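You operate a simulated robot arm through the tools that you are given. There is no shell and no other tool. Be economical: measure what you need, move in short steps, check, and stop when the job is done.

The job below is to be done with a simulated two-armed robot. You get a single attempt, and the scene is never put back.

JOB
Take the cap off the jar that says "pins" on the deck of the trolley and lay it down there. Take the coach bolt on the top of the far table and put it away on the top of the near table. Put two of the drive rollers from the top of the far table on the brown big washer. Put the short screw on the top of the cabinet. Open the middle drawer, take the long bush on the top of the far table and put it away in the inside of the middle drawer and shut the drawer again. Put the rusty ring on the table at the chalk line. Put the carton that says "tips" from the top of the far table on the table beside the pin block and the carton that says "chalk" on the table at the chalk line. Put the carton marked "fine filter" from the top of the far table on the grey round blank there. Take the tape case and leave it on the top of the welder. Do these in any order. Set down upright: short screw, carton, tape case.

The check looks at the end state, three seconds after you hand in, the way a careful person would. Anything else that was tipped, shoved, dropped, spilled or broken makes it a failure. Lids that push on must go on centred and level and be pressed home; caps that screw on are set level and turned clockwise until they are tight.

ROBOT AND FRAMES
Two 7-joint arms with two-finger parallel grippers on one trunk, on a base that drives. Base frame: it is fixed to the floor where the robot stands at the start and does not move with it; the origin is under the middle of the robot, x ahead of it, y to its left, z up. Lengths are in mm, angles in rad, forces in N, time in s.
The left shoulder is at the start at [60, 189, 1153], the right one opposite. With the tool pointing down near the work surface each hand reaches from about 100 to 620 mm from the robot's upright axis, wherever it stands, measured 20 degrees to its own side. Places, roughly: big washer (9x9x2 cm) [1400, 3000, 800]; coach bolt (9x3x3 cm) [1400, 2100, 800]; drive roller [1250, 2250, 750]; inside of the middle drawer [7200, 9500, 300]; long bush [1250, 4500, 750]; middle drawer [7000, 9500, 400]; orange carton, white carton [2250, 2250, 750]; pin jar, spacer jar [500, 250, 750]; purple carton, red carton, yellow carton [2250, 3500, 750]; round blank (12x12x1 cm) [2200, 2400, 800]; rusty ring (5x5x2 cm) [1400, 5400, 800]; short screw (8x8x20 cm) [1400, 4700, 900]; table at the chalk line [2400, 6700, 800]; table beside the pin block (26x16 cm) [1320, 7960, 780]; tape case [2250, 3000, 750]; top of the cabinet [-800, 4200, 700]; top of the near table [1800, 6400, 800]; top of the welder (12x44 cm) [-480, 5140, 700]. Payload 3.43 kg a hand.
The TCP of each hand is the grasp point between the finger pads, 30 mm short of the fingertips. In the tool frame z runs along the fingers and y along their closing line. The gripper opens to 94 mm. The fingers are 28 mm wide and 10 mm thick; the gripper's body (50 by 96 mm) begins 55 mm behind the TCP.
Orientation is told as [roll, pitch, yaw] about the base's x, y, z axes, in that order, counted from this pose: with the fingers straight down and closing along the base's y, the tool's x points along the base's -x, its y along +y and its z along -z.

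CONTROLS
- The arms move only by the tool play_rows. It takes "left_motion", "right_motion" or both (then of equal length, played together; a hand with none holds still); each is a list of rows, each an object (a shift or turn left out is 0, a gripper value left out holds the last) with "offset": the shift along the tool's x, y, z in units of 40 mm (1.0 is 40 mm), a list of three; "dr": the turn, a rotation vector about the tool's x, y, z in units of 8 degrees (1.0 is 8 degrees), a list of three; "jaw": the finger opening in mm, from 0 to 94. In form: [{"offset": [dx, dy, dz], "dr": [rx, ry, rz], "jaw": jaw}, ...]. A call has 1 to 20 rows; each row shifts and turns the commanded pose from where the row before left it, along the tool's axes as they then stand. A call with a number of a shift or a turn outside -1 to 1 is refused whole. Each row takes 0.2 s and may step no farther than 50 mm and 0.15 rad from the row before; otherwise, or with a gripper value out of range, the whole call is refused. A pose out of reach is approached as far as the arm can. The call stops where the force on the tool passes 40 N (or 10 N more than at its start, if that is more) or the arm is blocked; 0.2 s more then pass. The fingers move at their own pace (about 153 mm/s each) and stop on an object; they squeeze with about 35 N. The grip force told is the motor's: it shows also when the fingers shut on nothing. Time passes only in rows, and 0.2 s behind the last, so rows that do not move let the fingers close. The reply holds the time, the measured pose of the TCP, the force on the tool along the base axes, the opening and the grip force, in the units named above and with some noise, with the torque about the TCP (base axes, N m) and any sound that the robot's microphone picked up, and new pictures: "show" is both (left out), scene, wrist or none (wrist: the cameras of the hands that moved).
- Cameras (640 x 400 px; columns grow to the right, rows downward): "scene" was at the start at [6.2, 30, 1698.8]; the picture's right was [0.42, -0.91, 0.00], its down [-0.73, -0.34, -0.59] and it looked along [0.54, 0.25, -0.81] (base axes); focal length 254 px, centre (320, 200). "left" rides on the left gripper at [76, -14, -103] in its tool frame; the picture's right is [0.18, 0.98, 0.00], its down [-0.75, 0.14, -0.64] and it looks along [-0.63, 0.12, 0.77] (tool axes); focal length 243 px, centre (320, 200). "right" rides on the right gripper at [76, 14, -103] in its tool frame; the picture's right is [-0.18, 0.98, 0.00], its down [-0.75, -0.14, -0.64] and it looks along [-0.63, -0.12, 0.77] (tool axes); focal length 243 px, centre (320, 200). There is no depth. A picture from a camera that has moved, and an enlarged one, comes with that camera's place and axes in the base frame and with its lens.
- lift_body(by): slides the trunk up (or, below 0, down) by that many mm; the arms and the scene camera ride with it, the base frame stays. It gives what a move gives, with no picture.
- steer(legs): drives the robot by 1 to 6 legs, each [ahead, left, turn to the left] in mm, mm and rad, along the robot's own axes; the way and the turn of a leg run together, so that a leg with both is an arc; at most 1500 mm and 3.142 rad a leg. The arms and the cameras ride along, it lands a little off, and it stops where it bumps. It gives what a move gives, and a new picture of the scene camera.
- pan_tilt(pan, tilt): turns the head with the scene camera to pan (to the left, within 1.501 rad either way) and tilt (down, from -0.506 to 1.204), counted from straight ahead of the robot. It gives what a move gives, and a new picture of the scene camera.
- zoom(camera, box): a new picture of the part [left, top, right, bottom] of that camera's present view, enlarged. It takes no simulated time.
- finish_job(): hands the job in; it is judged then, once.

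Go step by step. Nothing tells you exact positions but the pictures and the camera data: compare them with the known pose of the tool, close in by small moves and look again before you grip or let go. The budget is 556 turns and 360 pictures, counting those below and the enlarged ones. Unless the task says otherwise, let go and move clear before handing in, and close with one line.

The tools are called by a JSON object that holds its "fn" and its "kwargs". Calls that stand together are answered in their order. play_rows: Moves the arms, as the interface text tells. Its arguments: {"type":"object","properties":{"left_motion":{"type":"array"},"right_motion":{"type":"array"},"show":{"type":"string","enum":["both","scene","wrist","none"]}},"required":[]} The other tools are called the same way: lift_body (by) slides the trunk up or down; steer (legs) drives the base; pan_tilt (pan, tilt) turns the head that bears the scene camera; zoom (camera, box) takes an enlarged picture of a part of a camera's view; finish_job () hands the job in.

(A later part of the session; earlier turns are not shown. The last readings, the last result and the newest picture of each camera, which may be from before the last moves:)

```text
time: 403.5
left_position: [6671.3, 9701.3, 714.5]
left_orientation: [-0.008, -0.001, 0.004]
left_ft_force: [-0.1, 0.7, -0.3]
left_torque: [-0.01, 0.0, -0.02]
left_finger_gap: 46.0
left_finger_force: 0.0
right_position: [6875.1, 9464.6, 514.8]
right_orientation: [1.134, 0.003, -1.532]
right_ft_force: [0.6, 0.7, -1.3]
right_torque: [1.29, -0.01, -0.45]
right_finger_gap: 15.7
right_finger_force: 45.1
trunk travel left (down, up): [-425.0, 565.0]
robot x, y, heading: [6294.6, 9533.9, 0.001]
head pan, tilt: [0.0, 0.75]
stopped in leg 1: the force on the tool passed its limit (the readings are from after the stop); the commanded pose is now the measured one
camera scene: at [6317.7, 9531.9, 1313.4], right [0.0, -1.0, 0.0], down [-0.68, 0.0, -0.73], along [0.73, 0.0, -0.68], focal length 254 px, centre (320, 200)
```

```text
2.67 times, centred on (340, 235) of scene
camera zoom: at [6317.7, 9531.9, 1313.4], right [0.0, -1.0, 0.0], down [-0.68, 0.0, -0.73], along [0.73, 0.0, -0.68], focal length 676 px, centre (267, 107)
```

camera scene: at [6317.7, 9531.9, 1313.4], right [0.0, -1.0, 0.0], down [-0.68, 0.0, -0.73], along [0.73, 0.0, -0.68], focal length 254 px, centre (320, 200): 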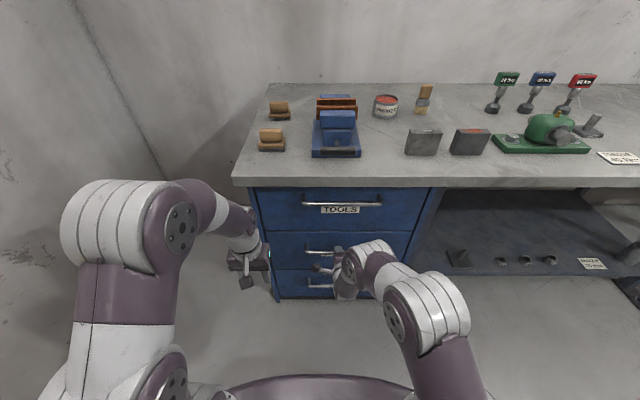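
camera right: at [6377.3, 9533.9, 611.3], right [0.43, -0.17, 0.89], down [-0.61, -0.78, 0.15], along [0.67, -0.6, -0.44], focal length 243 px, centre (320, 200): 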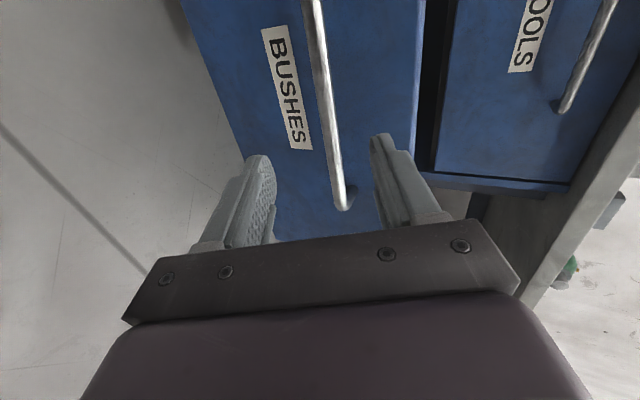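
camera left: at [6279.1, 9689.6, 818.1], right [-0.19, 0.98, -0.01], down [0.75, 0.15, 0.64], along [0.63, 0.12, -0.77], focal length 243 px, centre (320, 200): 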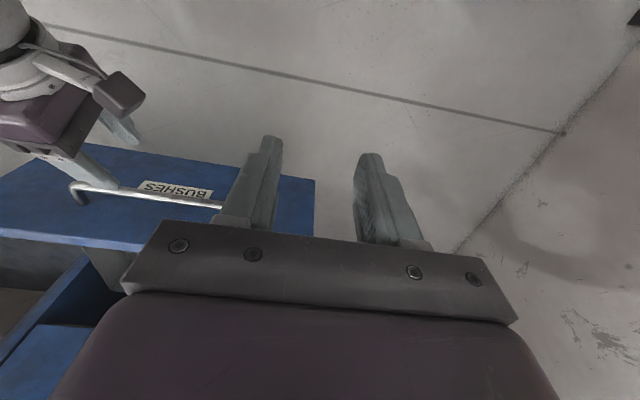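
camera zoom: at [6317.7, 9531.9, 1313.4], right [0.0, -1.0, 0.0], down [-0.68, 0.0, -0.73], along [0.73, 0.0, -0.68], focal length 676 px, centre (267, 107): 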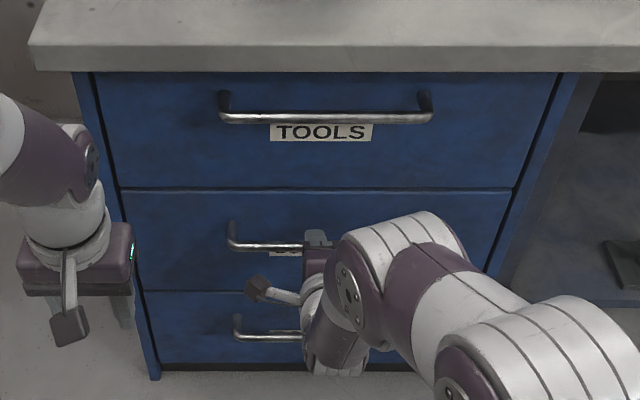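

Drawer hits its stop and sits flush. Release, retreat, raise the trunk.

{"fn": "play_rows", "kwargs": {"right_motion": [{"jaw": 60}, {"jaw": 60}, {"offset": [0, 0, -0.8]}, {"offset": [0, 0, -0.9]}, {"offset": [0, 0, -0.9]}], "show": "none"}}

{"fn": "steer", "kwargs": {"legs": [[-500, -50, 0]]}}

{"fn": "zoom", "kwargs": {"camera": "scene", "box": [220, 100, 480, 260]}}

{"fn": "lift_body", "kwargs": {"by": 400}}

```text
time: 404.7
left_position: [6671.0, 9700.7, 714.9]
left_orientation: [-0.008, -0.001, 0.003]
left_ft_force: [-0.1, 0.0, -0.2]
left_torque: [-0.05, -0.02, 0.02]
left_finger_gap: 46.3
left_finger_force: 0.0
right_position: [6780.5, 9459.8, 559.0]
right_orientation: [1.136, 0.002, -1.53]
right_ft_force: [0.2, 0.4, -0.1]
right_torque: [-0.04, -0.01, -0.01]
right_finger_gap: 60.0
right_finger_force: 0.0
trunk travel left (down, up): [-425.0, 565.0]
robot x, y, heading: [6297.6, 9529.3, -0.006]
head pan, tilt: [0.0, 0.75]
```

```text
time: 407.7
left_position: [6168.1, 9650.7, 715.9]
left_orientation: [-0.007, 0.0, 0.0]
left_ft_force: [0.8, -0.1, -0.1]
left_torque: [0.0, -0.02, 0.04]
left_finger_gap: 46.2
left_finger_force: 0.1
right_position: [6278.7, 9407.5, 559.8]
right_orientation: [1.137, 0.002, -1.535]
right_ft_force: [0.9, 0.3, -0.8]
right_torque: [0.02, 0.01, 0.02]
right_finger_gap: 60.0
right_finger_force: 0.0
trunk travel left (down, up): [-425.0, 565.0]
robot x, y, heading: [5792.0, 9482.5, -0.004]
head pan, tilt: [0.0, 0.75]
camera scene: at [5814.0, 9481.8, 1313.5], right [0.0, -1.0, 0.0], down [-0.68, 0.0, -0.73], along [0.73, 0.0, -0.68], focal length 254 px, centre (320, 200)
```

scene: 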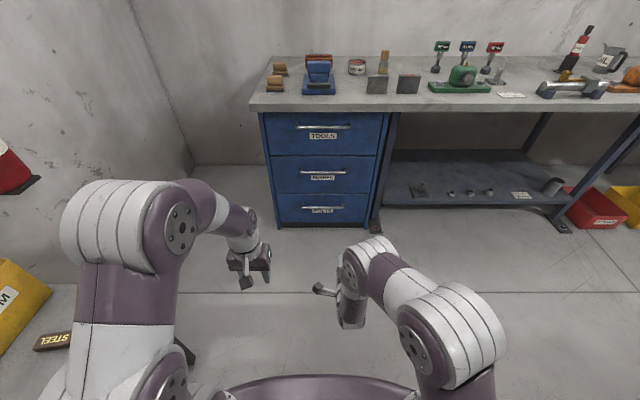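

```text
2.46 times, centred on (350, 180) of scene
camera zoom: at [5814.0, 9481.8, 1313.5], right [0.0, -1.0, 0.0], down [-0.68, 0.0, -0.73], along [0.73, 0.0, -0.68], focal length 624 px, centre (246, 249)
```

zoom: 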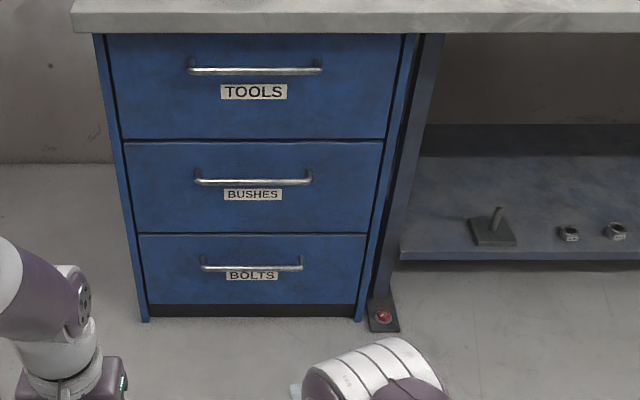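

```text
time: 411.5
left_position: [6168.5, 9649.8, 1115.3]
left_orientation: [-0.006, -0.001, 0.0]
left_ft_force: [0.5, 0.7, -0.2]
left_torque: [-0.03, 0.01, -0.01]
left_finger_gap: 45.9
left_finger_force: 0.1
right_position: [6277.6, 9407.6, 958.8]
right_orientation: [1.134, 0.001, -1.536]
right_ft_force: [0.8, 0.4, -0.9]
right_torque: [0.05, 0.01, -0.01]
right_finger_gap: 59.9
right_finger_force: 0.0
trunk travel left (down, up): [-825.0, 165.0]
robot x, y, heading: [5792.8, 9482.3, -0.006]
head pan, tilt: [0.0, 0.75]
```

Drawer shut properly. Restore the right hand to pointing down and go back toward the table's +x side.

{"fn": "play_rows", "kwargs": {"right_motion": [{"offset": [-0.6, 0.75, -0.36]}, {"offset": [-0.6, 0.75, -0.36]}, {"offset": [-0.6, 0.75, -0.36]}, {"offset": [-0.6, 0.75, -0.36]}, {"dr": [1, 0, 0]}, {"dr": [1, 0, 0]}, {"dr": [1, 0, 0]}, {"dr": [1, 0, 0]}, {"dr": [1, 0, 0]}, {"dr": [1, 0, 0]}, {"dr": [1, 0, 0]}, {"dr": [1, 0, 0]}, {"dr": [0.13, 0, -1]}, {"dr": [0, 0, -1]}, {"dr": [0, 0, -1]}, {"dr": [0, 0, -1]}, {"dr": [0, 0, -1]}, {"dr": [0, 0, -1]}, {"dr": [0, 0, -1]}, {"dr": [0, 0, -1]}], "show": "none"}}

{"fn": "play_rows", "kwargs": {"right_motion": [{"dr": [0, 0, -1]}, {"dr": [0, 0, -1]}, {"dr": [0, 0, -1]}], "show": "none"}}

{"fn": "steer", "kwargs": {"legs": [[0, 0, 1.57], [0, 0, 1.57], [1450, 120, 0], [1450, 450, 0]]}}

```text
time: 415.7
left_position: [6168.8, 9649.4, 1114.4]
left_orientation: [-0.008, 0.0, -0.001]
left_ft_force: [-0.7, 0.6, 0.6]
left_torque: [0.01, 0.03, 0.02]
left_finger_gap: 46.0
left_finger_force: 0.0
right_position: [6279.8, 9310.1, 1092.0]
right_orientation: [-0.001, 0.0, -0.414]
right_ft_force: [-0.9, -0.1, 0.5]
right_torque: [0.0, 0.02, -0.01]
right_finger_gap: 59.7
right_finger_force: 0.0
trunk travel left (down, up): [-825.0, 165.0]
robot x, y, heading: [5791.4, 9484.9, -0.004]
head pan, tilt: [0.0, 0.75]
```

```text
time: 416.5
left_position: [6168.0, 9650.3, 1116.0]
left_orientation: [-0.006, 0.002, 0.001]
left_ft_force: [0.7, 0.5, -0.2]
left_torque: [0.0, 0.02, -0.05]
left_finger_gap: 46.1
left_finger_force: 0.1
right_position: [6279.8, 9311.9, 1091.7]
right_orientation: [0.0, 0.0, 0.001]
right_ft_force: [0.5, -0.9, -0.6]
right_torque: [-0.01, 0.0, -0.04]
right_finger_gap: 60.0
right_finger_force: 0.1
trunk travel left (down, up): [-825.0, 165.0]
robot x, y, heading: [5790.1, 9487.1, -0.007]
head pan, tilt: [0.0, 0.75]
```

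```text
refused: leg 4 is longer than a leg can be; nothing moved
```

{"fn": "steer", "kwargs": {"legs": [[0, 0, 1.57], [0, 0, 1.575], [1400, 0, 0], [1400, 0, 0]]}}

```text
time: 437.7
left_position: [2615.5, 9437.1, 1116.3]
left_orientation: [-0.008, 0.001, 3.094]
left_ft_force: [0.0, -0.2, -0.3]
left_torque: [-0.02, 0.0, 0.02]
left_finger_gap: 46.1
left_finger_force: 0.1
right_position: [2521.0, 9781.6, 1090.9]
right_orientation: [0.001, 0.0, 3.095]
right_ft_force: [-1.0, 0.0, -0.1]
right_torque: [0.02, 0.01, 0.0]
right_finger_gap: 60.1
right_finger_force: 0.1
trunk travel left (down, up): [-825.0, 165.0]
robot x, y, heading: [2999.4, 9587.1, 3.095]
head pan, tilt: [0.0, 0.75]
camera scene: at [2975.9, 9587.7, 1713.5], right [0.05, 1.0, 0.0], down [0.68, -0.03, -0.73], along [-0.73, 0.04, -0.68], focal length 254 px, centre (320, 200)
```

scene: 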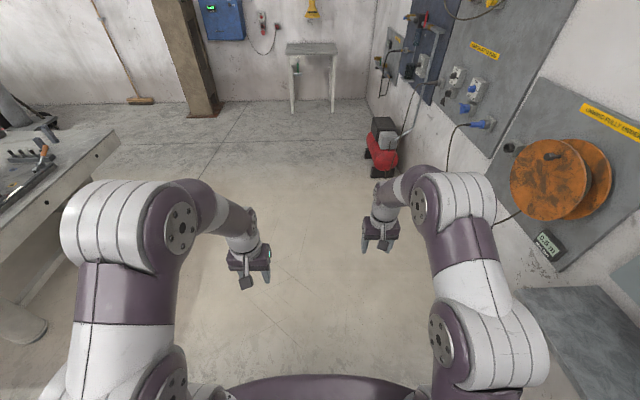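

{"fn": "steer", "kwargs": {"legs": [[0, 800, 0.047], [130, 0, 0], [0, 1400, 0], [0, 1400, 0], [0, 1400, 0]]}}

```text
time: 462.6
left_position: [2495.8, 4413.1, 1114.8]
left_orientation: [-0.007, 0.0, 3.135]
left_ft_force: [-0.3, 1.2, 0.3]
left_torque: [-0.04, 0.01, 0.0]
left_finger_gap: 46.1
left_finger_force: 0.1
right_position: [2386.2, 4752.5, 1091.3]
right_orientation: [0.0, 0.001, 3.138]
right_ft_force: [0.5, -0.1, -0.5]
right_torque: [-0.02, 0.0, -0.03]
right_finger_gap: 60.1
right_finger_force: 0.1
trunk travel left (down, up): [-825.0, 165.0]
robot x, y, heading: [2872.4, 4576.0, 3.137]
head pan, tilt: [0.0, 0.75]
camera scene: at [2850.0, 4578.5, 1713.5], right [0.01, 1.0, 0.0], down [0.68, -0.01, -0.73], along [-0.73, 0.01, -0.68], focal length 254 px, centre (320, 200)
```

scene: 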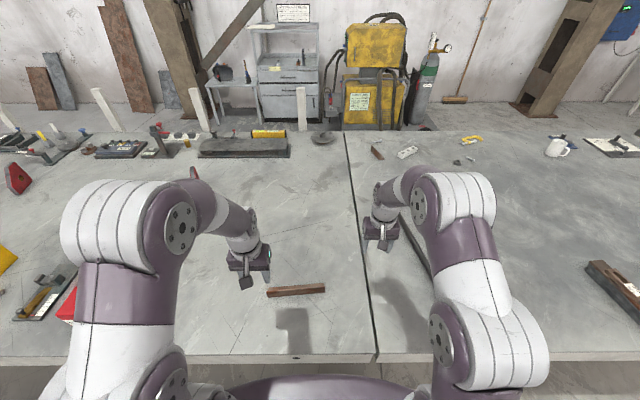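

{"fn": "steer", "kwargs": {"legs": [[0, 800, 0]]}}

{"fn": "zoom", "kwargs": {"camera": "scene", "box": [60, 100, 560, 380]}}

```text
time: 466.9
left_position: [2486.3, 3614.0, 1116.1]
left_orientation: [-0.006, -0.001, 3.132]
left_ft_force: [-0.1, 1.1, -0.5]
left_torque: [0.01, 0.0, 0.0]
left_finger_gap: 45.9
left_finger_force: 0.0
right_position: [2379.4, 3953.2, 1091.7]
right_orientation: [0.0, 0.0, 3.133]
right_ft_force: [0.5, 0.5, -0.1]
right_torque: [0.02, -0.01, 0.02]
right_finger_gap: 59.9
right_finger_force: 0.0
trunk travel left (down, up): [-825.0, 165.0]
robot x, y, heading: [2866.3, 3774.2, 3.128]
head pan, tilt: [0.0, 0.75]
camera scene: at [2841.2, 3776.2, 1713.5], right [0.01, 1.0, 0.0], down [0.68, -0.01, -0.73], along [-0.73, 0.01, -0.68], focal length 254 px, centre (320, 200)
```

scene: 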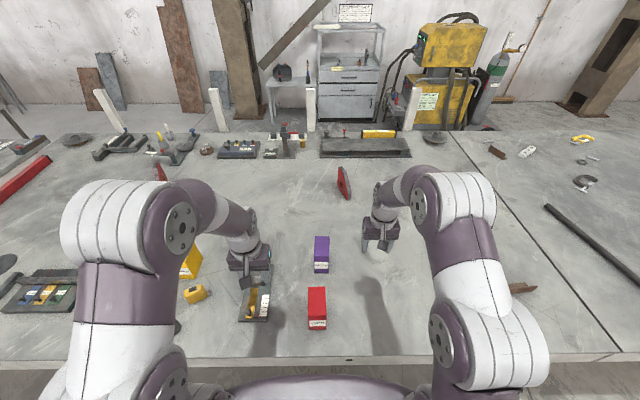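

```text
1.28 times, centred on (310, 240) of scene
camera zoom: at [2841.2, 3776.2, 1713.5], right [0.01, 1.0, 0.0], down [0.68, -0.01, -0.73], along [-0.73, 0.01, -0.68], focal length 325 px, centre (333, 149)
```

zoom: 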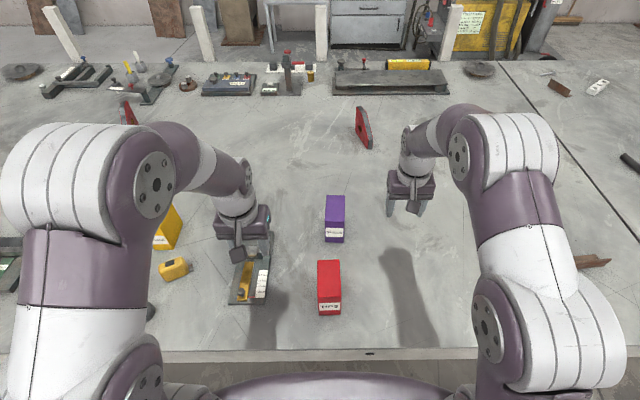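

{"fn": "zoom", "kwargs": {"camera": "scene", "box": [300, 230, 340, 280]}}

{"fn": "zoom", "kwargs": {"camera": "scene", "box": [295, 282, 340, 336]}}

{"fn": "zoom", "kwargs": {"camera": "scene", "box": [165, 230, 285, 330]}}

```text
8.00 times, centred on (320, 255) of scene
camera zoom: at [2841.2, 3776.2, 1713.5], right [0.01, 1.0, 0.0], down [0.68, -0.01, -0.73], along [-0.73, 0.01, -0.68], focal length 2028 px, centre (320, -240)
```

zoom: 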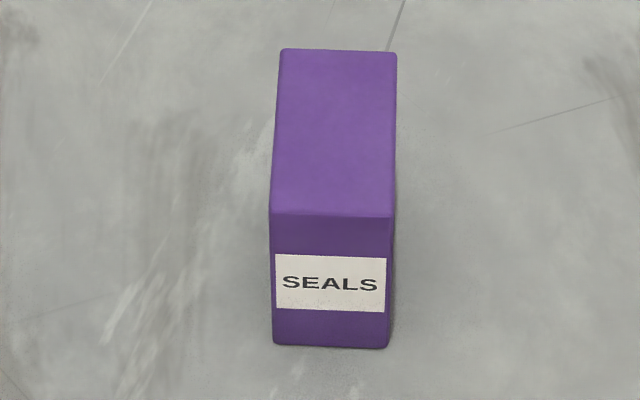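

```text
7.41 times, centred on (318, 309) of scene
camera zoom: at [2841.2, 3776.2, 1713.5], right [0.01, 1.0, 0.0], down [0.68, -0.01, -0.73], along [-0.73, 0.01, -0.68], focal length 1878 px, centre (338, -607)
```

zoom: 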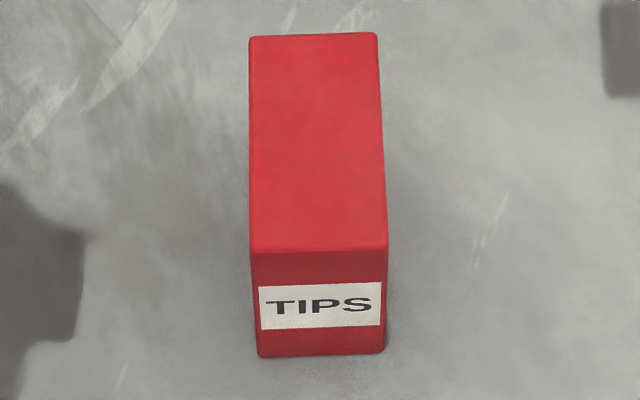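

```text
4.00 times, centred on (225, 280) of scene
camera zoom: at [2841.2, 3776.2, 1713.5], right [0.01, 1.0, 0.0], down [0.68, -0.01, -0.73], along [-0.73, 0.01, -0.68], focal length 1014 px, centre (700, -120)
```

zoom: 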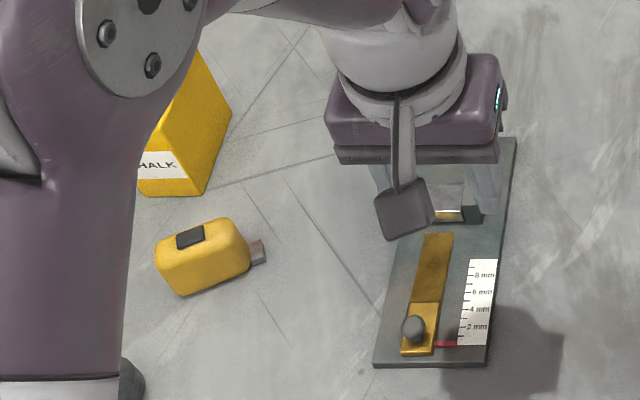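

Red = TIPS, yellow = CHALK, purple = SEALS. A yellow tape-measure-like case lies near (2377, 3303). Move to look at that area and the other cartons.

{"fn": "steer", "kwargs": {"legs": [[0, 500, 0.012]]}}

{"fn": "zoom", "kwargs": {"camera": "scene", "box": [240, 180, 420, 330]}}

```text
time: 469.9
left_position: [2483.8, 3115.0, 1115.6]
left_orientation: [-0.004, 0.0, 3.137]
left_ft_force: [-0.8, 0.6, -0.4]
left_torque: [-0.02, 0.02, -0.03]
left_finger_gap: 46.1
left_finger_force: 0.1
right_position: [2373.5, 3451.9, 1091.0]
right_orientation: [-0.001, 0.0, 3.142]
right_ft_force: [-0.2, -0.1, -0.6]
right_torque: [0.01, -0.02, 0.01]
right_finger_gap: 60.1
right_finger_force: 0.0
trunk travel left (down, up): [-825.0, 165.0]
robot x, y, heading: [2859.6, 3279.2, 3.138]
head pan, tilt: [0.0, 0.75]
camera scene: at [2836.6, 3280.1, 1713.5], right [0.01, 1.0, 0.0], down [0.68, 0.0, -0.73], along [-0.73, 0.0, -0.68], focal length 254 px, centre (320, 200)
```

scene: 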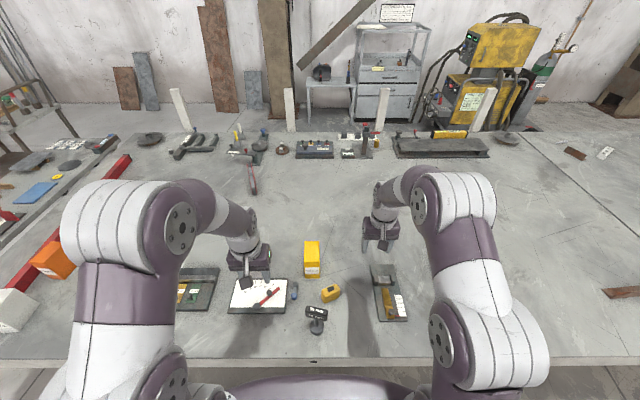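

```text
2.67 times, centred on (330, 255) of scene
camera zoom: at [2836.6, 3280.1, 1713.5], right [0.01, 1.0, 0.0], down [0.68, 0.0, -0.73], along [-0.73, 0.0, -0.68], focal length 676 px, centre (293, 53)
```

zoom: 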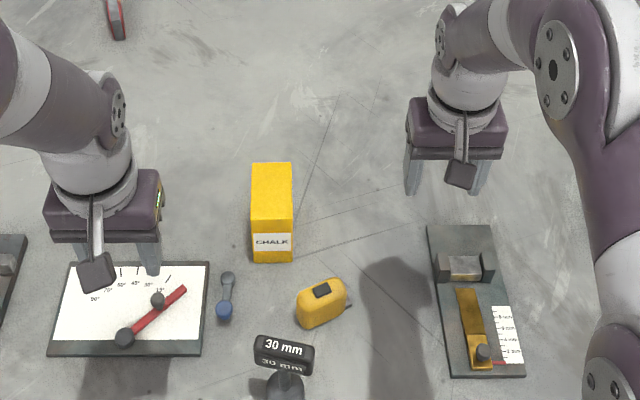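

The yellow carton is CHALK at about (2250, 3246). Use the left hand: shift right and forward.

{"fn": "steer", "kwargs": {"legs": [[0, -165, 0], [55, 0, 0]]}}

{"fn": "zoom", "kwargs": {"camera": "left", "box": [0, 0, 640, 400]}}

```text
time: 471.9
left_position: [2434.8, 3281.8, 1116.6]
left_orientation: [-0.008, -0.003, 3.139]
left_ft_force: [-0.5, -0.1, 0.9]
left_torque: [0.02, 0.04, -0.02]
left_finger_gap: 46.0
left_finger_force: 0.0
right_position: [2323.8, 3620.8, 1093.4]
right_orientation: [-0.001, -0.004, 3.14]
right_ft_force: [0.1, -0.2, 0.8]
right_torque: [0.01, 0.03, 0.04]
right_finger_gap: 59.9
right_finger_force: 0.2
trunk travel left (down, up): [-825.0, 165.0]
robot x, y, heading: [2805.7, 3452.0, 3.134]
head pan, tilt: [0.0, 0.75]
camera scene: at [2789.6, 3447.1, 1713.7], right [0.01, 1.0, 0.0], down [0.68, 0.0, -0.73], along [-0.73, 0.01, -0.68], focal length 254 px, centre (320, 200)
```

scene: 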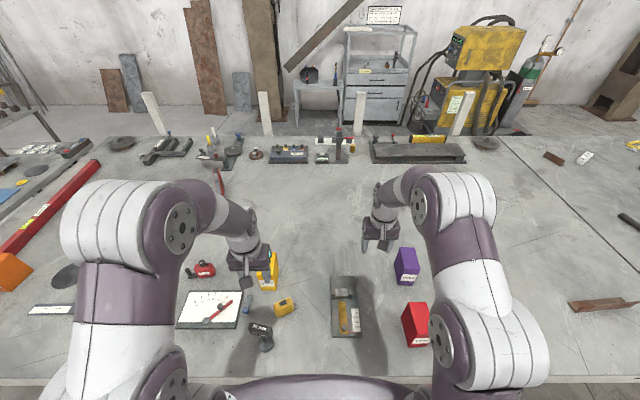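

```text
1.00 times, centred on (320, 200) of left
camera zoom: at [2510.9, 3297.3, 1218.9], right [0.18, -0.98, -0.01], down [-0.75, -0.14, 0.64], along [-0.63, -0.11, -0.77], focal length 243 px, centre (320, 200)
```

zoom: 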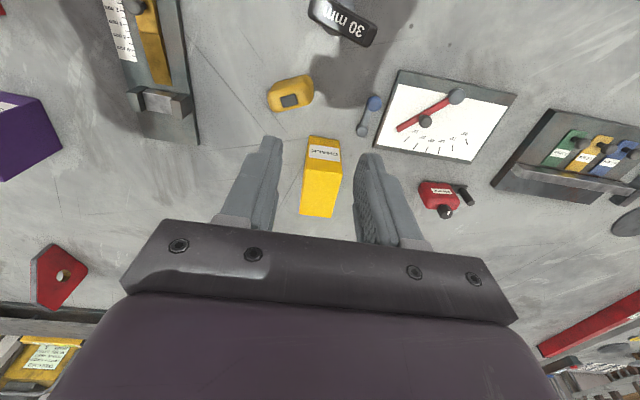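

{"fn": "zoom", "kwargs": {"camera": "left", "box": [400, 160, 500, 230]}}

{"fn": "zoom", "kwargs": {"camera": "scene", "box": [180, 240, 310, 360]}}

```text
5.71 times, centred on (450, 195) of left
camera zoom: at [2510.9, 3297.3, 1218.9], right [0.18, -0.98, -0.01], down [-0.75, -0.14, 0.64], along [-0.63, -0.11, -0.77], focal length 1386 px, centre (-423, 229)
```

zoom: 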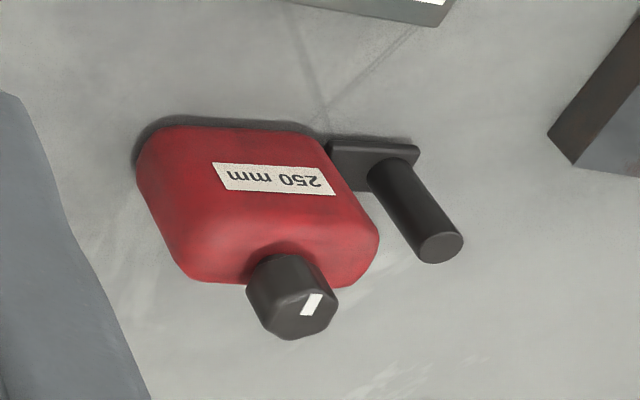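

```text
3.33 times, centred on (245, 300) of scene
camera zoom: at [2789.6, 3447.1, 1713.7], right [0.01, 1.0, 0.0], down [0.68, 0.0, -0.73], along [-0.73, 0.01, -0.68], focal length 845 px, centre (570, -133)
```

zoom: 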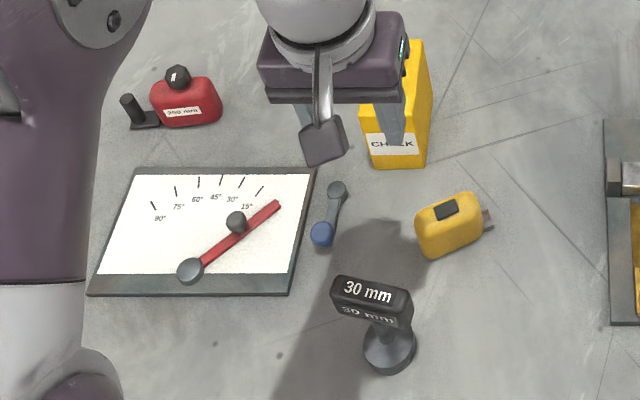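

I take the CHALK carton with the left hand now.

{"fn": "play_rows", "kwargs": {"left_motion": [{"offset": [-0.77, 0.15, 0.3], "jaw": 90}, {"offset": [-0.77, 0.15, 0.5]}, {"offset": [-0.77, 0.15, 0.6]}, {"offset": [-0.77, 0.15, 0.6]}, {"offset": [-0.77, 0.15, 0.6]}, {"offset": [-0.77, 0.15, 0.6]}], "show": "wrist"}}

```text
time: 473.2
left_position: [2245.6, 3249.5, 985.4]
left_orientation: [-0.006, 0.001, 3.137]
left_ft_force: [-1.6, 0.5, 0.7]
left_torque: [-0.01, -0.01, 0.02]
left_finger_gap: 90.2
left_finger_force: 0.1
right_position: [2319.3, 3620.8, 1091.7]
right_orientation: [-0.001, 0.002, 3.14]
right_ft_force: [-1.5, -1.0, -0.4]
right_torque: [0.0, 0.0, -0.01]
right_finger_gap: 59.9
right_finger_force: 0.0
trunk travel left (down, up): [-825.0, 165.0]
robot x, y, heading: [2808.5, 3448.9, 3.138]
head pan, tilt: [0.0, 0.75]
camera left: at [2321.0, 3264.4, 1089.3], right [0.18, -0.98, -0.01], down [-0.76, -0.14, 0.64], along [-0.63, -0.11, -0.77], focal length 243 px, centre (320, 200)
```

left: 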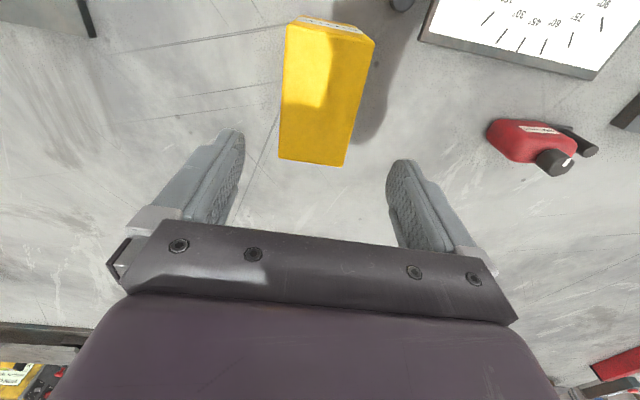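

{"fn": "play_rows", "kwargs": {"left_motion": [{"offset": [0.2, -0.09, 1]}, {"offset": [0, 0, 1]}, {"offset": [0, 0, 1]}, {"jaw": 45}, {"jaw": 45}, {"jaw": 45}], "show": "wrist"}}

```text
time: 474.6
left_position: [2254.4, 3253.1, 867.0]
left_orientation: [-0.005, 0.002, 3.139]
left_ft_force: [-0.8, 0.4, 0.5]
left_torque: [0.03, 0.03, 0.0]
left_finger_gap: 64.0
left_finger_force: 35.1
right_position: [2321.0, 3622.9, 1092.0]
right_orientation: [0.0, -0.002, 3.139]
right_ft_force: [0.0, 0.2, -0.3]
right_torque: [-0.03, -0.04, -0.03]
right_finger_gap: 60.0
right_finger_force: 0.1
trunk travel left (down, up): [-825.0, 165.0]
robot x, y, heading: [2804.4, 3449.3, 3.136]
head pan, tilt: [0.0, 0.75]
camera left: at [2331.2, 3267.7, 970.1], right [0.18, -0.98, -0.01], down [-0.75, -0.14, 0.64], along [-0.63, -0.11, -0.77], focal length 243 px, centre (320, 200)
```

left: 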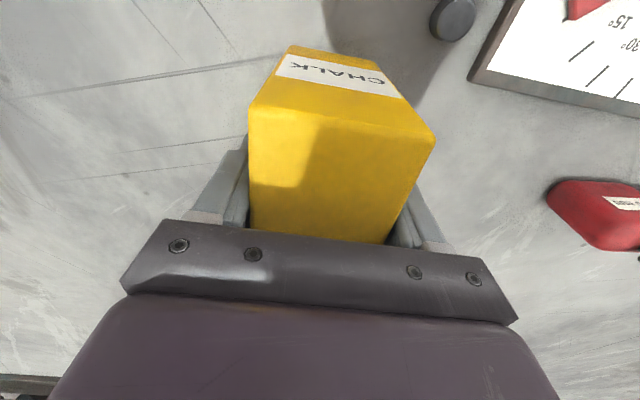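

CHALK gripped (64 mm). Lift, retract and drive to the chalk line.

{"fn": "play_rows", "kwargs": {"left_motion": [{"offset": [0, 0, -1]}, {"offset": [0, 0, -1]}, {"offset": [0, 0, -1]}, {"offset": [0, 0, -1]}, {"offset": [0, 0, -1]}, {"offset": [0, 0, -1]}, {"offset": [0.5, 0, -0.5]}, {"offset": [1, 0, 0]}, {"offset": [1, 0, 0]}, {"offset": [0.8, 0, 0]}], "show": "none"}}

{"fn": "steer", "kwargs": {"legs": [[-60, 0, 0.005], [0, -1200, 0], [0, -1200, 0], [0, -995, 0]]}}

```text
time: 476.9
left_position: [2387.8, 3252.1, 1128.0]
left_orientation: [-0.007, 0.0, 3.139]
left_ft_force: [0.1, 0.1, -2.2]
left_torque: [0.01, 0.01, -0.02]
left_finger_gap: 63.7
left_finger_force: 34.9
right_position: [2321.5, 3620.9, 1092.5]
right_orientation: [0.001, 0.0, 3.14]
right_ft_force: [0.7, -0.2, 0.0]
right_torque: [-0.02, 0.0, -0.02]
right_finger_gap: 60.1
right_finger_force: 0.1
trunk travel left (down, up): [-825.0, 165.0]
robot x, y, heading: [2805.4, 3449.4, 3.133]
head pan, tilt: [0.0, 0.75]
```

```text
time: 493.9
left_position: [2484.6, 6644.1, 1127.5]
left_orientation: [-0.007, 0.0, -3.138]
left_ft_force: [-0.2, 0.3, -3.8]
left_torque: [-0.02, 0.02, 0.01]
left_finger_gap: 64.4
left_finger_force: 35.2
right_position: [2417.2, 7012.9, 1091.6]
right_orientation: [0.001, -0.001, -3.137]
right_ft_force: [0.6, 0.2, 0.5]
right_torque: [-0.01, 0.0, 0.01]
right_finger_gap: 60.2
right_finger_force: 0.0
trunk travel left (down, up): [-825.0, 165.0]
robot x, y, heading: [2904.5, 6846.5, -3.141]
head pan, tilt: [0.0, 0.75]
camera scene: at [2881.2, 6843.1, 1713.5], right [0.0, 1.0, 0.0], down [0.68, 0.0, -0.73], along [-0.73, 0.0, -0.68], focal length 254 px, centre (320, 200)
```

scene: 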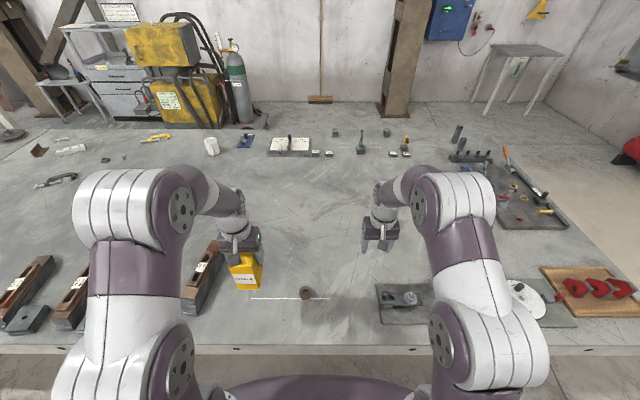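

{"fn": "play_rows", "kwargs": {"left_motion": [{"offset": [-0.85, -0.09, 0.3]}, {"offset": [-0.85, -0.09, 0.5]}, {"offset": [-0.85, -0.09, 0.7]}, {"offset": [0, 0, 1]}, {"offset": [0, 0, 1]}, {"offset": [0, 0, 1]}, {"offset": [0, 0, 1]}, {"offset": [0, 0, 0.5]}], "show": "wrist"}}

```text
time: 495.8
left_position: [2380.1, 6654.1, 886.5]
left_orientation: [-0.006, 0.001, -3.138]
left_ft_force: [-0.1, -1.1, -2.6]
left_torque: [-0.02, -0.03, 0.01]
left_finger_gap: 64.0
left_finger_force: 34.8
right_position: [2416.0, 7013.8, 1091.8]
right_orientation: [0.001, 0.001, -3.138]
right_ft_force: [0.3, -0.1, 0.7]
right_torque: [-0.01, 0.0, -0.01]
right_finger_gap: 59.7
right_finger_force: 0.2
trunk travel left (down, up): [-825.0, 165.0]
robot x, y, heading: [2906.0, 6844.1, -3.139]
head pan, tilt: [0.0, 0.75]
camera left: at [2456.7, 6671.0, 989.7], right [0.19, -0.98, -0.01], down [-0.75, -0.15, 0.64], along [-0.63, -0.12, -0.77], focal length 243 px, centre (320, 200)
```

left: 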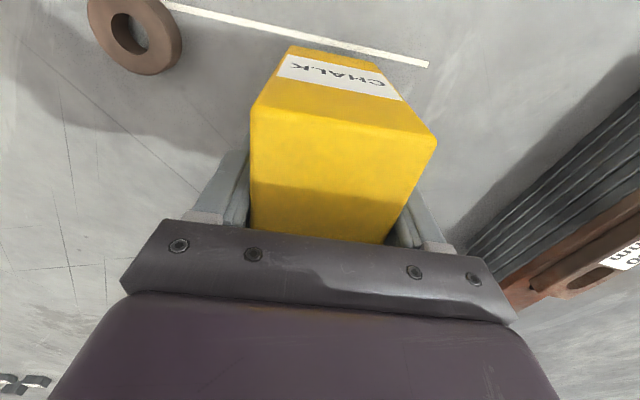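

{"fn": "play_rows", "kwargs": {"left_motion": [{"offset": [0.12, 0, 0.3]}, {"offset": [0, 0, 0.1]}, {"offset": [0, 0, 0.06]}, {"offset": [0, 0, 0.05]}, {}], "show": "none"}}

```text
time: 496.9
left_position: [2388.0, 6656.1, 867.3]
left_orientation: [-0.007, -0.002, -3.137]
left_ft_force: [0.5, 0.6, 3.5]
left_torque: [-0.14, -0.36, 0.06]
left_finger_gap: 64.1
left_finger_force: 35.1
right_position: [2416.7, 7012.6, 1092.9]
right_orientation: [0.0, 0.0, -3.137]
right_ft_force: [0.2, -0.3, -0.5]
right_torque: [0.02, -0.02, 0.03]
right_finger_gap: 60.1
right_finger_force: 0.1
trunk travel left (down, up): [-825.0, 165.0]
robot x, y, heading: [2907.1, 6843.7, -3.145]
head pan, tilt: [0.0, 0.75]
```

Just touching. Release and lift clear.

{"fn": "play_rows", "kwargs": {"left_motion": [{"offset": [0, 0, 0.02]}, {"jaw": 80}, {"jaw": 92}, {"offset": [0, 0, -0.6]}, {"offset": [0, 0, -1]}, {"offset": [0, 0, -1]}, {"offset": [0, 0, -1]}, {"offset": [0, 0, -1]}, {"offset": [0, 0, -1]}, {"offset": [0.5, 0, -1]}, {"offset": [1, 0, 0]}, {"offset": [0.8, 0, 0]}], "show": "scene"}}

```text
time: 499.6
left_position: [2480.2, 6655.4, 1130.1]
left_orientation: [-0.007, -0.001, -3.138]
left_ft_force: [-0.2, -0.7, 0.6]
left_torque: [0.0, 0.04, 0.02]
left_finger_gap: 91.7
left_finger_force: 0.0
right_position: [2416.5, 7013.7, 1091.6]
right_orientation: [0.0, 0.0, -3.136]
right_ft_force: [0.0, -0.5, 0.8]
right_torque: [0.0, -0.01, -0.02]
right_finger_gap: 60.0
right_finger_force: 0.1
trunk travel left (down, up): [-825.0, 165.0]
robot x, y, heading: [2908.0, 6844.3, -3.145]
head pan, tilt: [0.0, 0.75]
camera scene: at [2882.8, 6843.7, 1713.5], right [0.0, 1.0, 0.0], down [0.68, 0.0, -0.73], along [-0.73, 0.0, -0.68], focal length 254 px, centre (320, 200)
```

scene: 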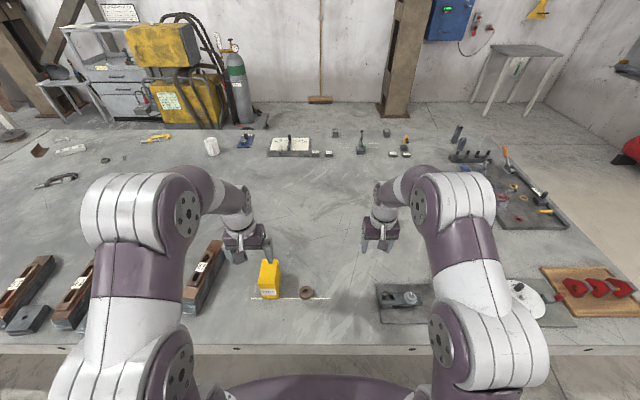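

CHALK stands at the line. Now drive back down to the orange/white cartons and the grey round blank (y≈2300–2400).

{"fn": "steer", "kwargs": {"legs": [[0, 1450, 0], [0, 1450, 0], [0, 1300, 0]]}}

{"fn": "zoom", "kwargs": {"camera": "scene", "box": [180, 180, 440, 370]}}

```text
time: 519.7
left_position: [2502.8, 2460.7, 1130.4]
left_orientation: [-0.006, -0.001, -3.136]
left_ft_force: [-0.3, 0.4, -0.5]
left_torque: [-0.02, 0.02, -0.01]
left_finger_gap: 92.2
left_finger_force: 0.0
right_position: [2440.1, 2819.1, 1093.3]
right_orientation: [0.0, 0.0, -3.132]
right_ft_force: [-0.3, 0.6, -0.5]
right_torque: [0.0, 0.01, 0.02]
right_finger_gap: 59.8
right_finger_force: 0.1
trunk travel left (down, up): [-825.0, 165.0]
robot x, y, heading: [2933.9, 2649.3, -3.135]
head pan, tilt: [0.0, 0.75]
camera scene: at [2906.0, 2650.1, 1713.5], right [0.0, 1.0, 0.0], down [0.68, 0.0, -0.73], along [-0.73, 0.0, -0.68], focal length 254 px, centre (320, 200)
```

scene: 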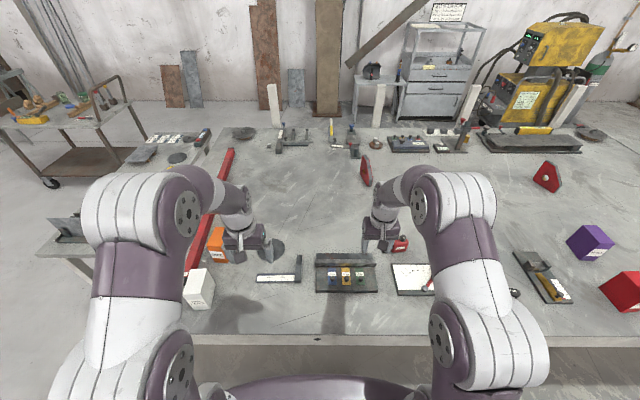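

```text
2.11 times, centred on (310, 275) of scene
camera zoom: at [2906.0, 2650.1, 1713.5], right [0.0, 1.0, 0.0], down [0.68, 0.0, -0.73], along [-0.73, 0.0, -0.68], focal length 534 px, centre (341, 42)
```

zoom: 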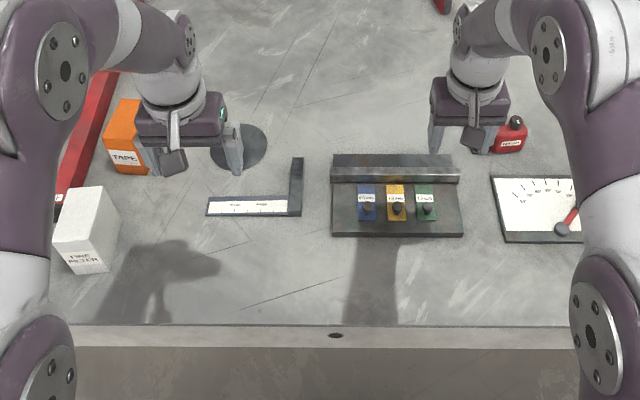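

White = FINE FILTER, orange = TAPE. The grey blank is at about (2237, 2437). Shift left and look at the white carton with the left wrist camera.

{"fn": "steer", "kwargs": {"legs": [[0, 240, -0.007]]}}

{"fn": "zoom", "kwargs": {"camera": "left", "box": [0, 0, 640, 400]}}

```text
time: 521.4
left_position: [2504.0, 2223.1, 1131.5]
left_orientation: [-0.006, 0.001, -3.137]
left_ft_force: [1.0, -0.7, -0.6]
left_torque: [0.01, 0.0, -0.01]
left_finger_gap: 91.8
left_finger_force: 0.1
right_position: [2441.9, 2582.1, 1092.0]
right_orientation: [0.0, 0.0, -3.138]
right_ft_force: [0.3, -0.1, 1.3]
right_torque: [-0.01, 0.01, 0.01]
right_finger_gap: 60.0
right_finger_force: 0.0
trunk travel left (down, up): [-825.0, 165.0]
robot x, y, heading: [2930.0, 2414.3, -3.138]
head pan, tilt: [0.0, 0.75]
camera scene: at [2906.5, 2411.7, 1713.5], right [0.0, 1.0, 0.0], down [0.68, 0.0, -0.73], along [-0.73, 0.0, -0.68], focal length 254 px, centre (320, 200)
```

scene: 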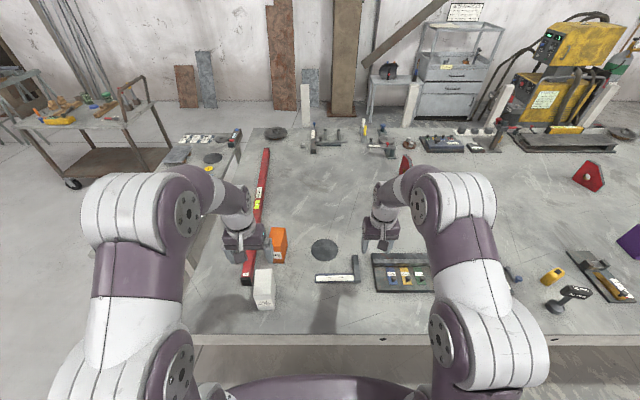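

```text
1.00 times, centred on (320, 200) of left
camera zoom: at [2579.4, 2238.9, 1233.0], right [0.19, -0.98, -0.01], down [-0.75, -0.15, 0.64], along [-0.63, -0.12, -0.77], focal length 243 px, centre (320, 200)
```

zoom: 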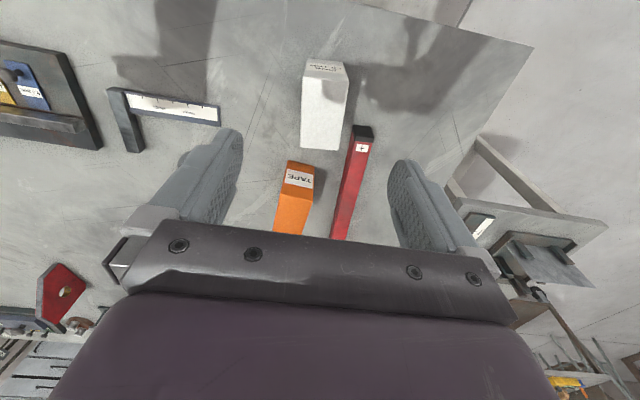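

White carton centre at about (2458, 2212), turned ~8°. Align and descend.

{"fn": "play_rows", "kwargs": {"left_motion": [{"dr": [0, 0, -1]}, {"offset": [-0.6, 0.055, 0.8]}, {"offset": [-0.58, 0.055, 0.9]}, {"offset": [0, 0, 1]}, {"offset": [0, 0, 1]}], "show": "wrist"}}

```text
time: 522.6
left_position: [2455.9, 2212.0, 981.5]
left_orientation: [-0.008, 0.002, -2.998]
left_ft_force: [0.3, -0.1, 0.3]
left_torque: [-0.02, -0.01, 0.02]
left_finger_gap: 91.9
left_finger_force: 0.0
right_position: [2440.3, 2579.3, 1092.0]
right_orientation: [-0.001, 0.003, -3.138]
right_ft_force: [-0.3, 0.0, 0.0]
right_torque: [0.0, 0.01, 0.02]
right_finger_gap: 60.0
right_finger_force: 0.1
trunk travel left (down, up): [-825.0, 165.0]
robot x, y, heading: [2933.5, 2413.0, -3.142]
head pan, tilt: [0.0, 0.75]
camera left: at [2529.6, 2237.9, 1084.2], right [0.32, -0.95, -0.01], down [-0.73, -0.25, 0.64], along [-0.61, -0.2, -0.77], focal length 243 px, centre (320, 200)
```

left: 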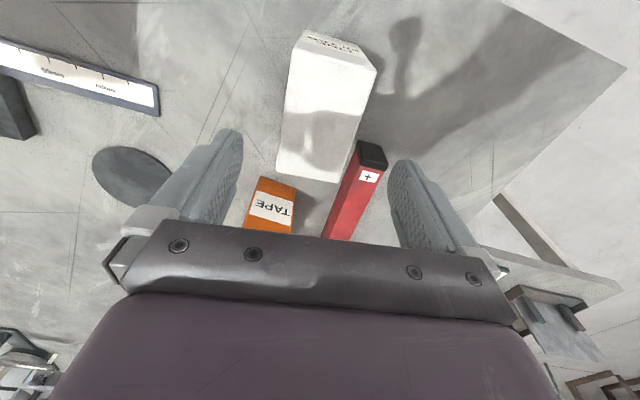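

{"fn": "play_rows", "kwargs": {"left_motion": [{"offset": [0, 0, 1], "dr": [0, 0, 0.25]}, {"offset": [0, 0, 1]}, {"offset": [0, 0, 0.85]}, {"jaw": 45}, {"jaw": 45}, {"jaw": 45}], "show": "wrist"}}

```text
time: 524.0
left_position: [2455.9, 2213.7, 868.9]
left_orientation: [-0.007, 0.003, -3.034]
left_ft_force: [-0.3, -0.2, -0.3]
left_torque: [0.02, 0.13, 0.07]
left_finger_gap: 64.2
left_finger_force: 35.2
right_position: [2440.7, 2581.8, 1092.3]
right_orientation: [0.0, -0.002, -3.138]
right_ft_force: [-0.3, 0.3, 0.5]
right_torque: [-0.02, 0.02, 0.02]
right_finger_gap: 60.0
right_finger_force: 0.1
trunk travel left (down, up): [-825.0, 165.0]
robot x, y, heading: [2926.4, 2412.7, -3.139]
head pan, tilt: [0.0, 0.75]
camera left: at [2530.9, 2237.1, 971.3], right [0.29, -0.96, -0.01], down [-0.73, -0.23, 0.64], along [-0.61, -0.18, -0.77], focal length 243 px, centre (320, 200)
```

left: 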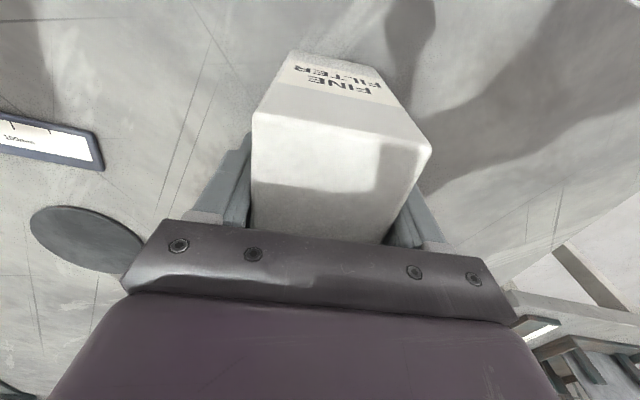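

FINE FILTER gripped. Lift it and reposition the base so the left hand reaches the blank.

{"fn": "play_rows", "kwargs": {"left_motion": [{"offset": [0, 0, -1]}, {"offset": [0, 0, -1]}, {"offset": [0, 0, -1]}, {"offset": [0, 0, -1]}, {"offset": [0, 0, -1]}], "show": "none"}}

{"fn": "steer", "kwargs": {"legs": [[0, -190, 0], [115, 0, 0]]}}

{"fn": "zoom", "kwargs": {"camera": "left", "box": [0, 0, 640, 400]}}

```text
time: 525.2
left_position: [2456.2, 2211.6, 1067.1]
left_orientation: [-0.007, 0.003, -3.034]
left_ft_force: [0.1, 0.6, -1.8]
left_torque: [0.05, -0.05, 0.01]
left_finger_gap: 64.1
left_finger_force: 35.2
right_position: [2442.7, 2579.8, 1092.0]
right_orientation: [0.002, -0.001, -3.137]
right_ft_force: [-0.2, -0.3, -0.9]
right_torque: [0.01, -0.02, 0.0]
right_finger_gap: 60.0
right_finger_force: 0.0
trunk travel left (down, up): [-825.0, 165.0]
robot x, y, heading: [2926.3, 2413.5, -3.143]
head pan, tilt: [0.0, 0.75]
```

```text
time: 527.6
left_position: [2339.9, 2402.6, 1066.3]
left_orientation: [-0.004, 0.0, -3.032]
left_ft_force: [0.0, -0.1, -2.6]
left_torque: [0.0, -0.03, 0.0]
left_finger_gap: 64.1
left_finger_force: 35.0
right_position: [2326.1, 2770.5, 1091.3]
right_orientation: [-0.002, 0.0, -3.135]
right_ft_force: [0.1, 0.0, -0.5]
right_torque: [0.02, 0.0, -0.03]
right_finger_gap: 60.0
right_finger_force: 0.0
trunk travel left (down, up): [-825.0, 165.0]
robot x, y, heading: [2814.1, 2599.7, -3.137]
head pan, tilt: [0.0, 0.75]
camera scene: at [2791.2, 2602.4, 1713.6], right [0.0, 1.0, 0.0], down [0.68, 0.0, -0.73], along [-0.73, 0.0, -0.68], focal length 254 px, centre (320, 200)
```

scene: 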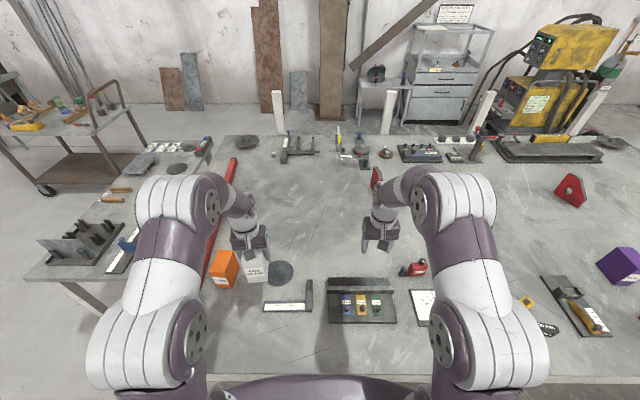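

```text
1.00 times, centred on (320, 200) of left
camera zoom: at [2414.9, 2426.0, 1169.9], right [0.29, -0.96, -0.01], down [-0.73, -0.23, 0.64], along [-0.61, -0.18, -0.77], focal length 243 px, centre (320, 200)
```

zoom: 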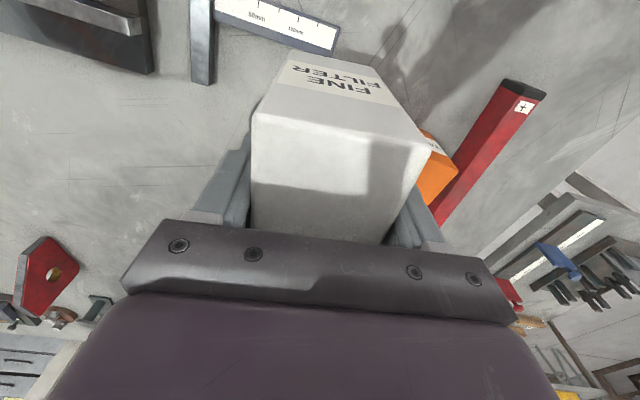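

{"fn": "play_rows", "kwargs": {"left_motion": [{"offset": [-0.83, -0.38, 0.2]}, {"offset": [-0.83, -0.38, 0.3]}, {"offset": [-0.83, -0.38, 0.5]}, {"offset": [0, 0, 1]}, {"offset": [0, 0, 1]}, {"offset": [0, 0, 0.4]}, {}], "show": "wrist"}}

{"fn": "zoom", "kwargs": {"camera": "scene", "box": [200, 200, 340, 320]}}

```text
time: 529.2
left_position: [2235.0, 2436.9, 931.3]
left_orientation: [-0.007, 0.0, -3.031]
left_ft_force: [-0.1, 0.0, -2.5]
left_torque: [0.02, -0.01, 0.0]
left_finger_gap: 63.8
left_finger_force: 34.9
right_position: [2326.6, 2770.2, 1091.7]
right_orientation: [0.0, -0.001, -3.136]
right_ft_force: [0.1, -0.4, -0.5]
right_torque: [0.04, -0.03, 0.02]
right_finger_gap: 59.8
right_finger_force: 0.0
trunk travel left (down, up): [-825.0, 165.0]
robot x, y, heading: [2813.3, 2602.8, -3.134]
head pan, tilt: [0.0, 0.75]
camera left: at [2309.1, 2461.1, 1033.6], right [0.29, -0.96, -0.01], down [-0.73, -0.23, 0.64], along [-0.61, -0.18, -0.77], focal length 243 px, centre (320, 200)
```

left: 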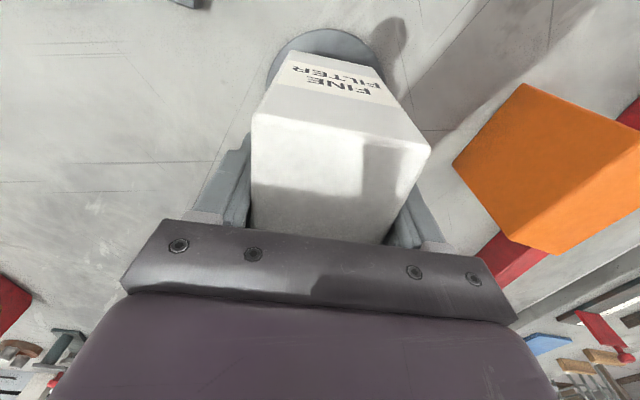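

```text
3.33 times, centred on (270, 260) of scene
camera zoom: at [2790.7, 2601.7, 1713.5], right [0.0, 1.0, 0.0], down [0.68, 0.0, -0.73], along [-0.73, 0.0, -0.68], focal length 845 px, centre (487, 0)
```

zoom: 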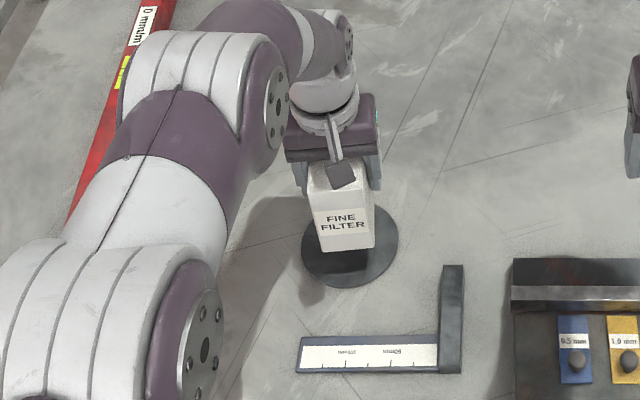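

{"fn": "play_rows", "kwargs": {"left_motion": [{"offset": [0.06, 0.08, 0.7]}, {"offset": [0, 0, 0.4]}, {"offset": [0, 0, 0.15]}, {"offset": [0, 0, 0.08]}, {"offset": [0, 0, 0.06]}, {}], "show": "none"}}

```text
time: 530.6
left_position: [2237.1, 2433.5, 876.1]
left_orientation: [-0.008, 0.001, -3.032]
left_ft_force: [0.8, 0.3, -2.6]
left_torque: [-0.02, -0.01, 0.01]
left_finger_gap: 64.0
left_finger_force: 34.5
right_position: [2324.2, 2770.9, 1091.3]
right_orientation: [0.0, 0.001, -3.134]
right_ft_force: [1.0, -0.1, 0.0]
right_torque: [-0.02, 0.01, 0.04]
right_finger_gap: 60.0
right_finger_force: 0.1
trunk travel left (down, up): [-825.0, 165.0]
robot x, y, heading: [2810.5, 2603.5, -3.141]
head pan, tilt: [0.0, 0.75]
```

{"fn": "play_rows", "kwargs": {"left_motion": [{"offset": [0, 0, 0.05]}, {"offset": [0, 0, 0.05]}, {"offset": [0, 0, 0.04]}, {}], "show": "none"}}

```text
time: 531.6
left_position: [2238.8, 2434.4, 873.0]
left_orientation: [-0.008, -0.006, -3.032]
left_ft_force: [-1.3, -3.7, 24.6]
left_torque: [-0.6, -1.05, -0.13]
left_finger_gap: 64.1
left_finger_force: 34.8
right_position: [2327.0, 2769.9, 1093.9]
right_orientation: [0.001, 0.0, -3.135]
right_ft_force: [-0.4, 0.3, 0.5]
right_torque: [0.02, -0.01, 0.02]
right_finger_gap: 60.0
right_finger_force: 0.0
trunk travel left (down, up): [-825.0, 165.0]
robot x, y, heading: [2809.6, 2599.7, -3.137]
head pan, tilt: [0.0, 0.75]
```

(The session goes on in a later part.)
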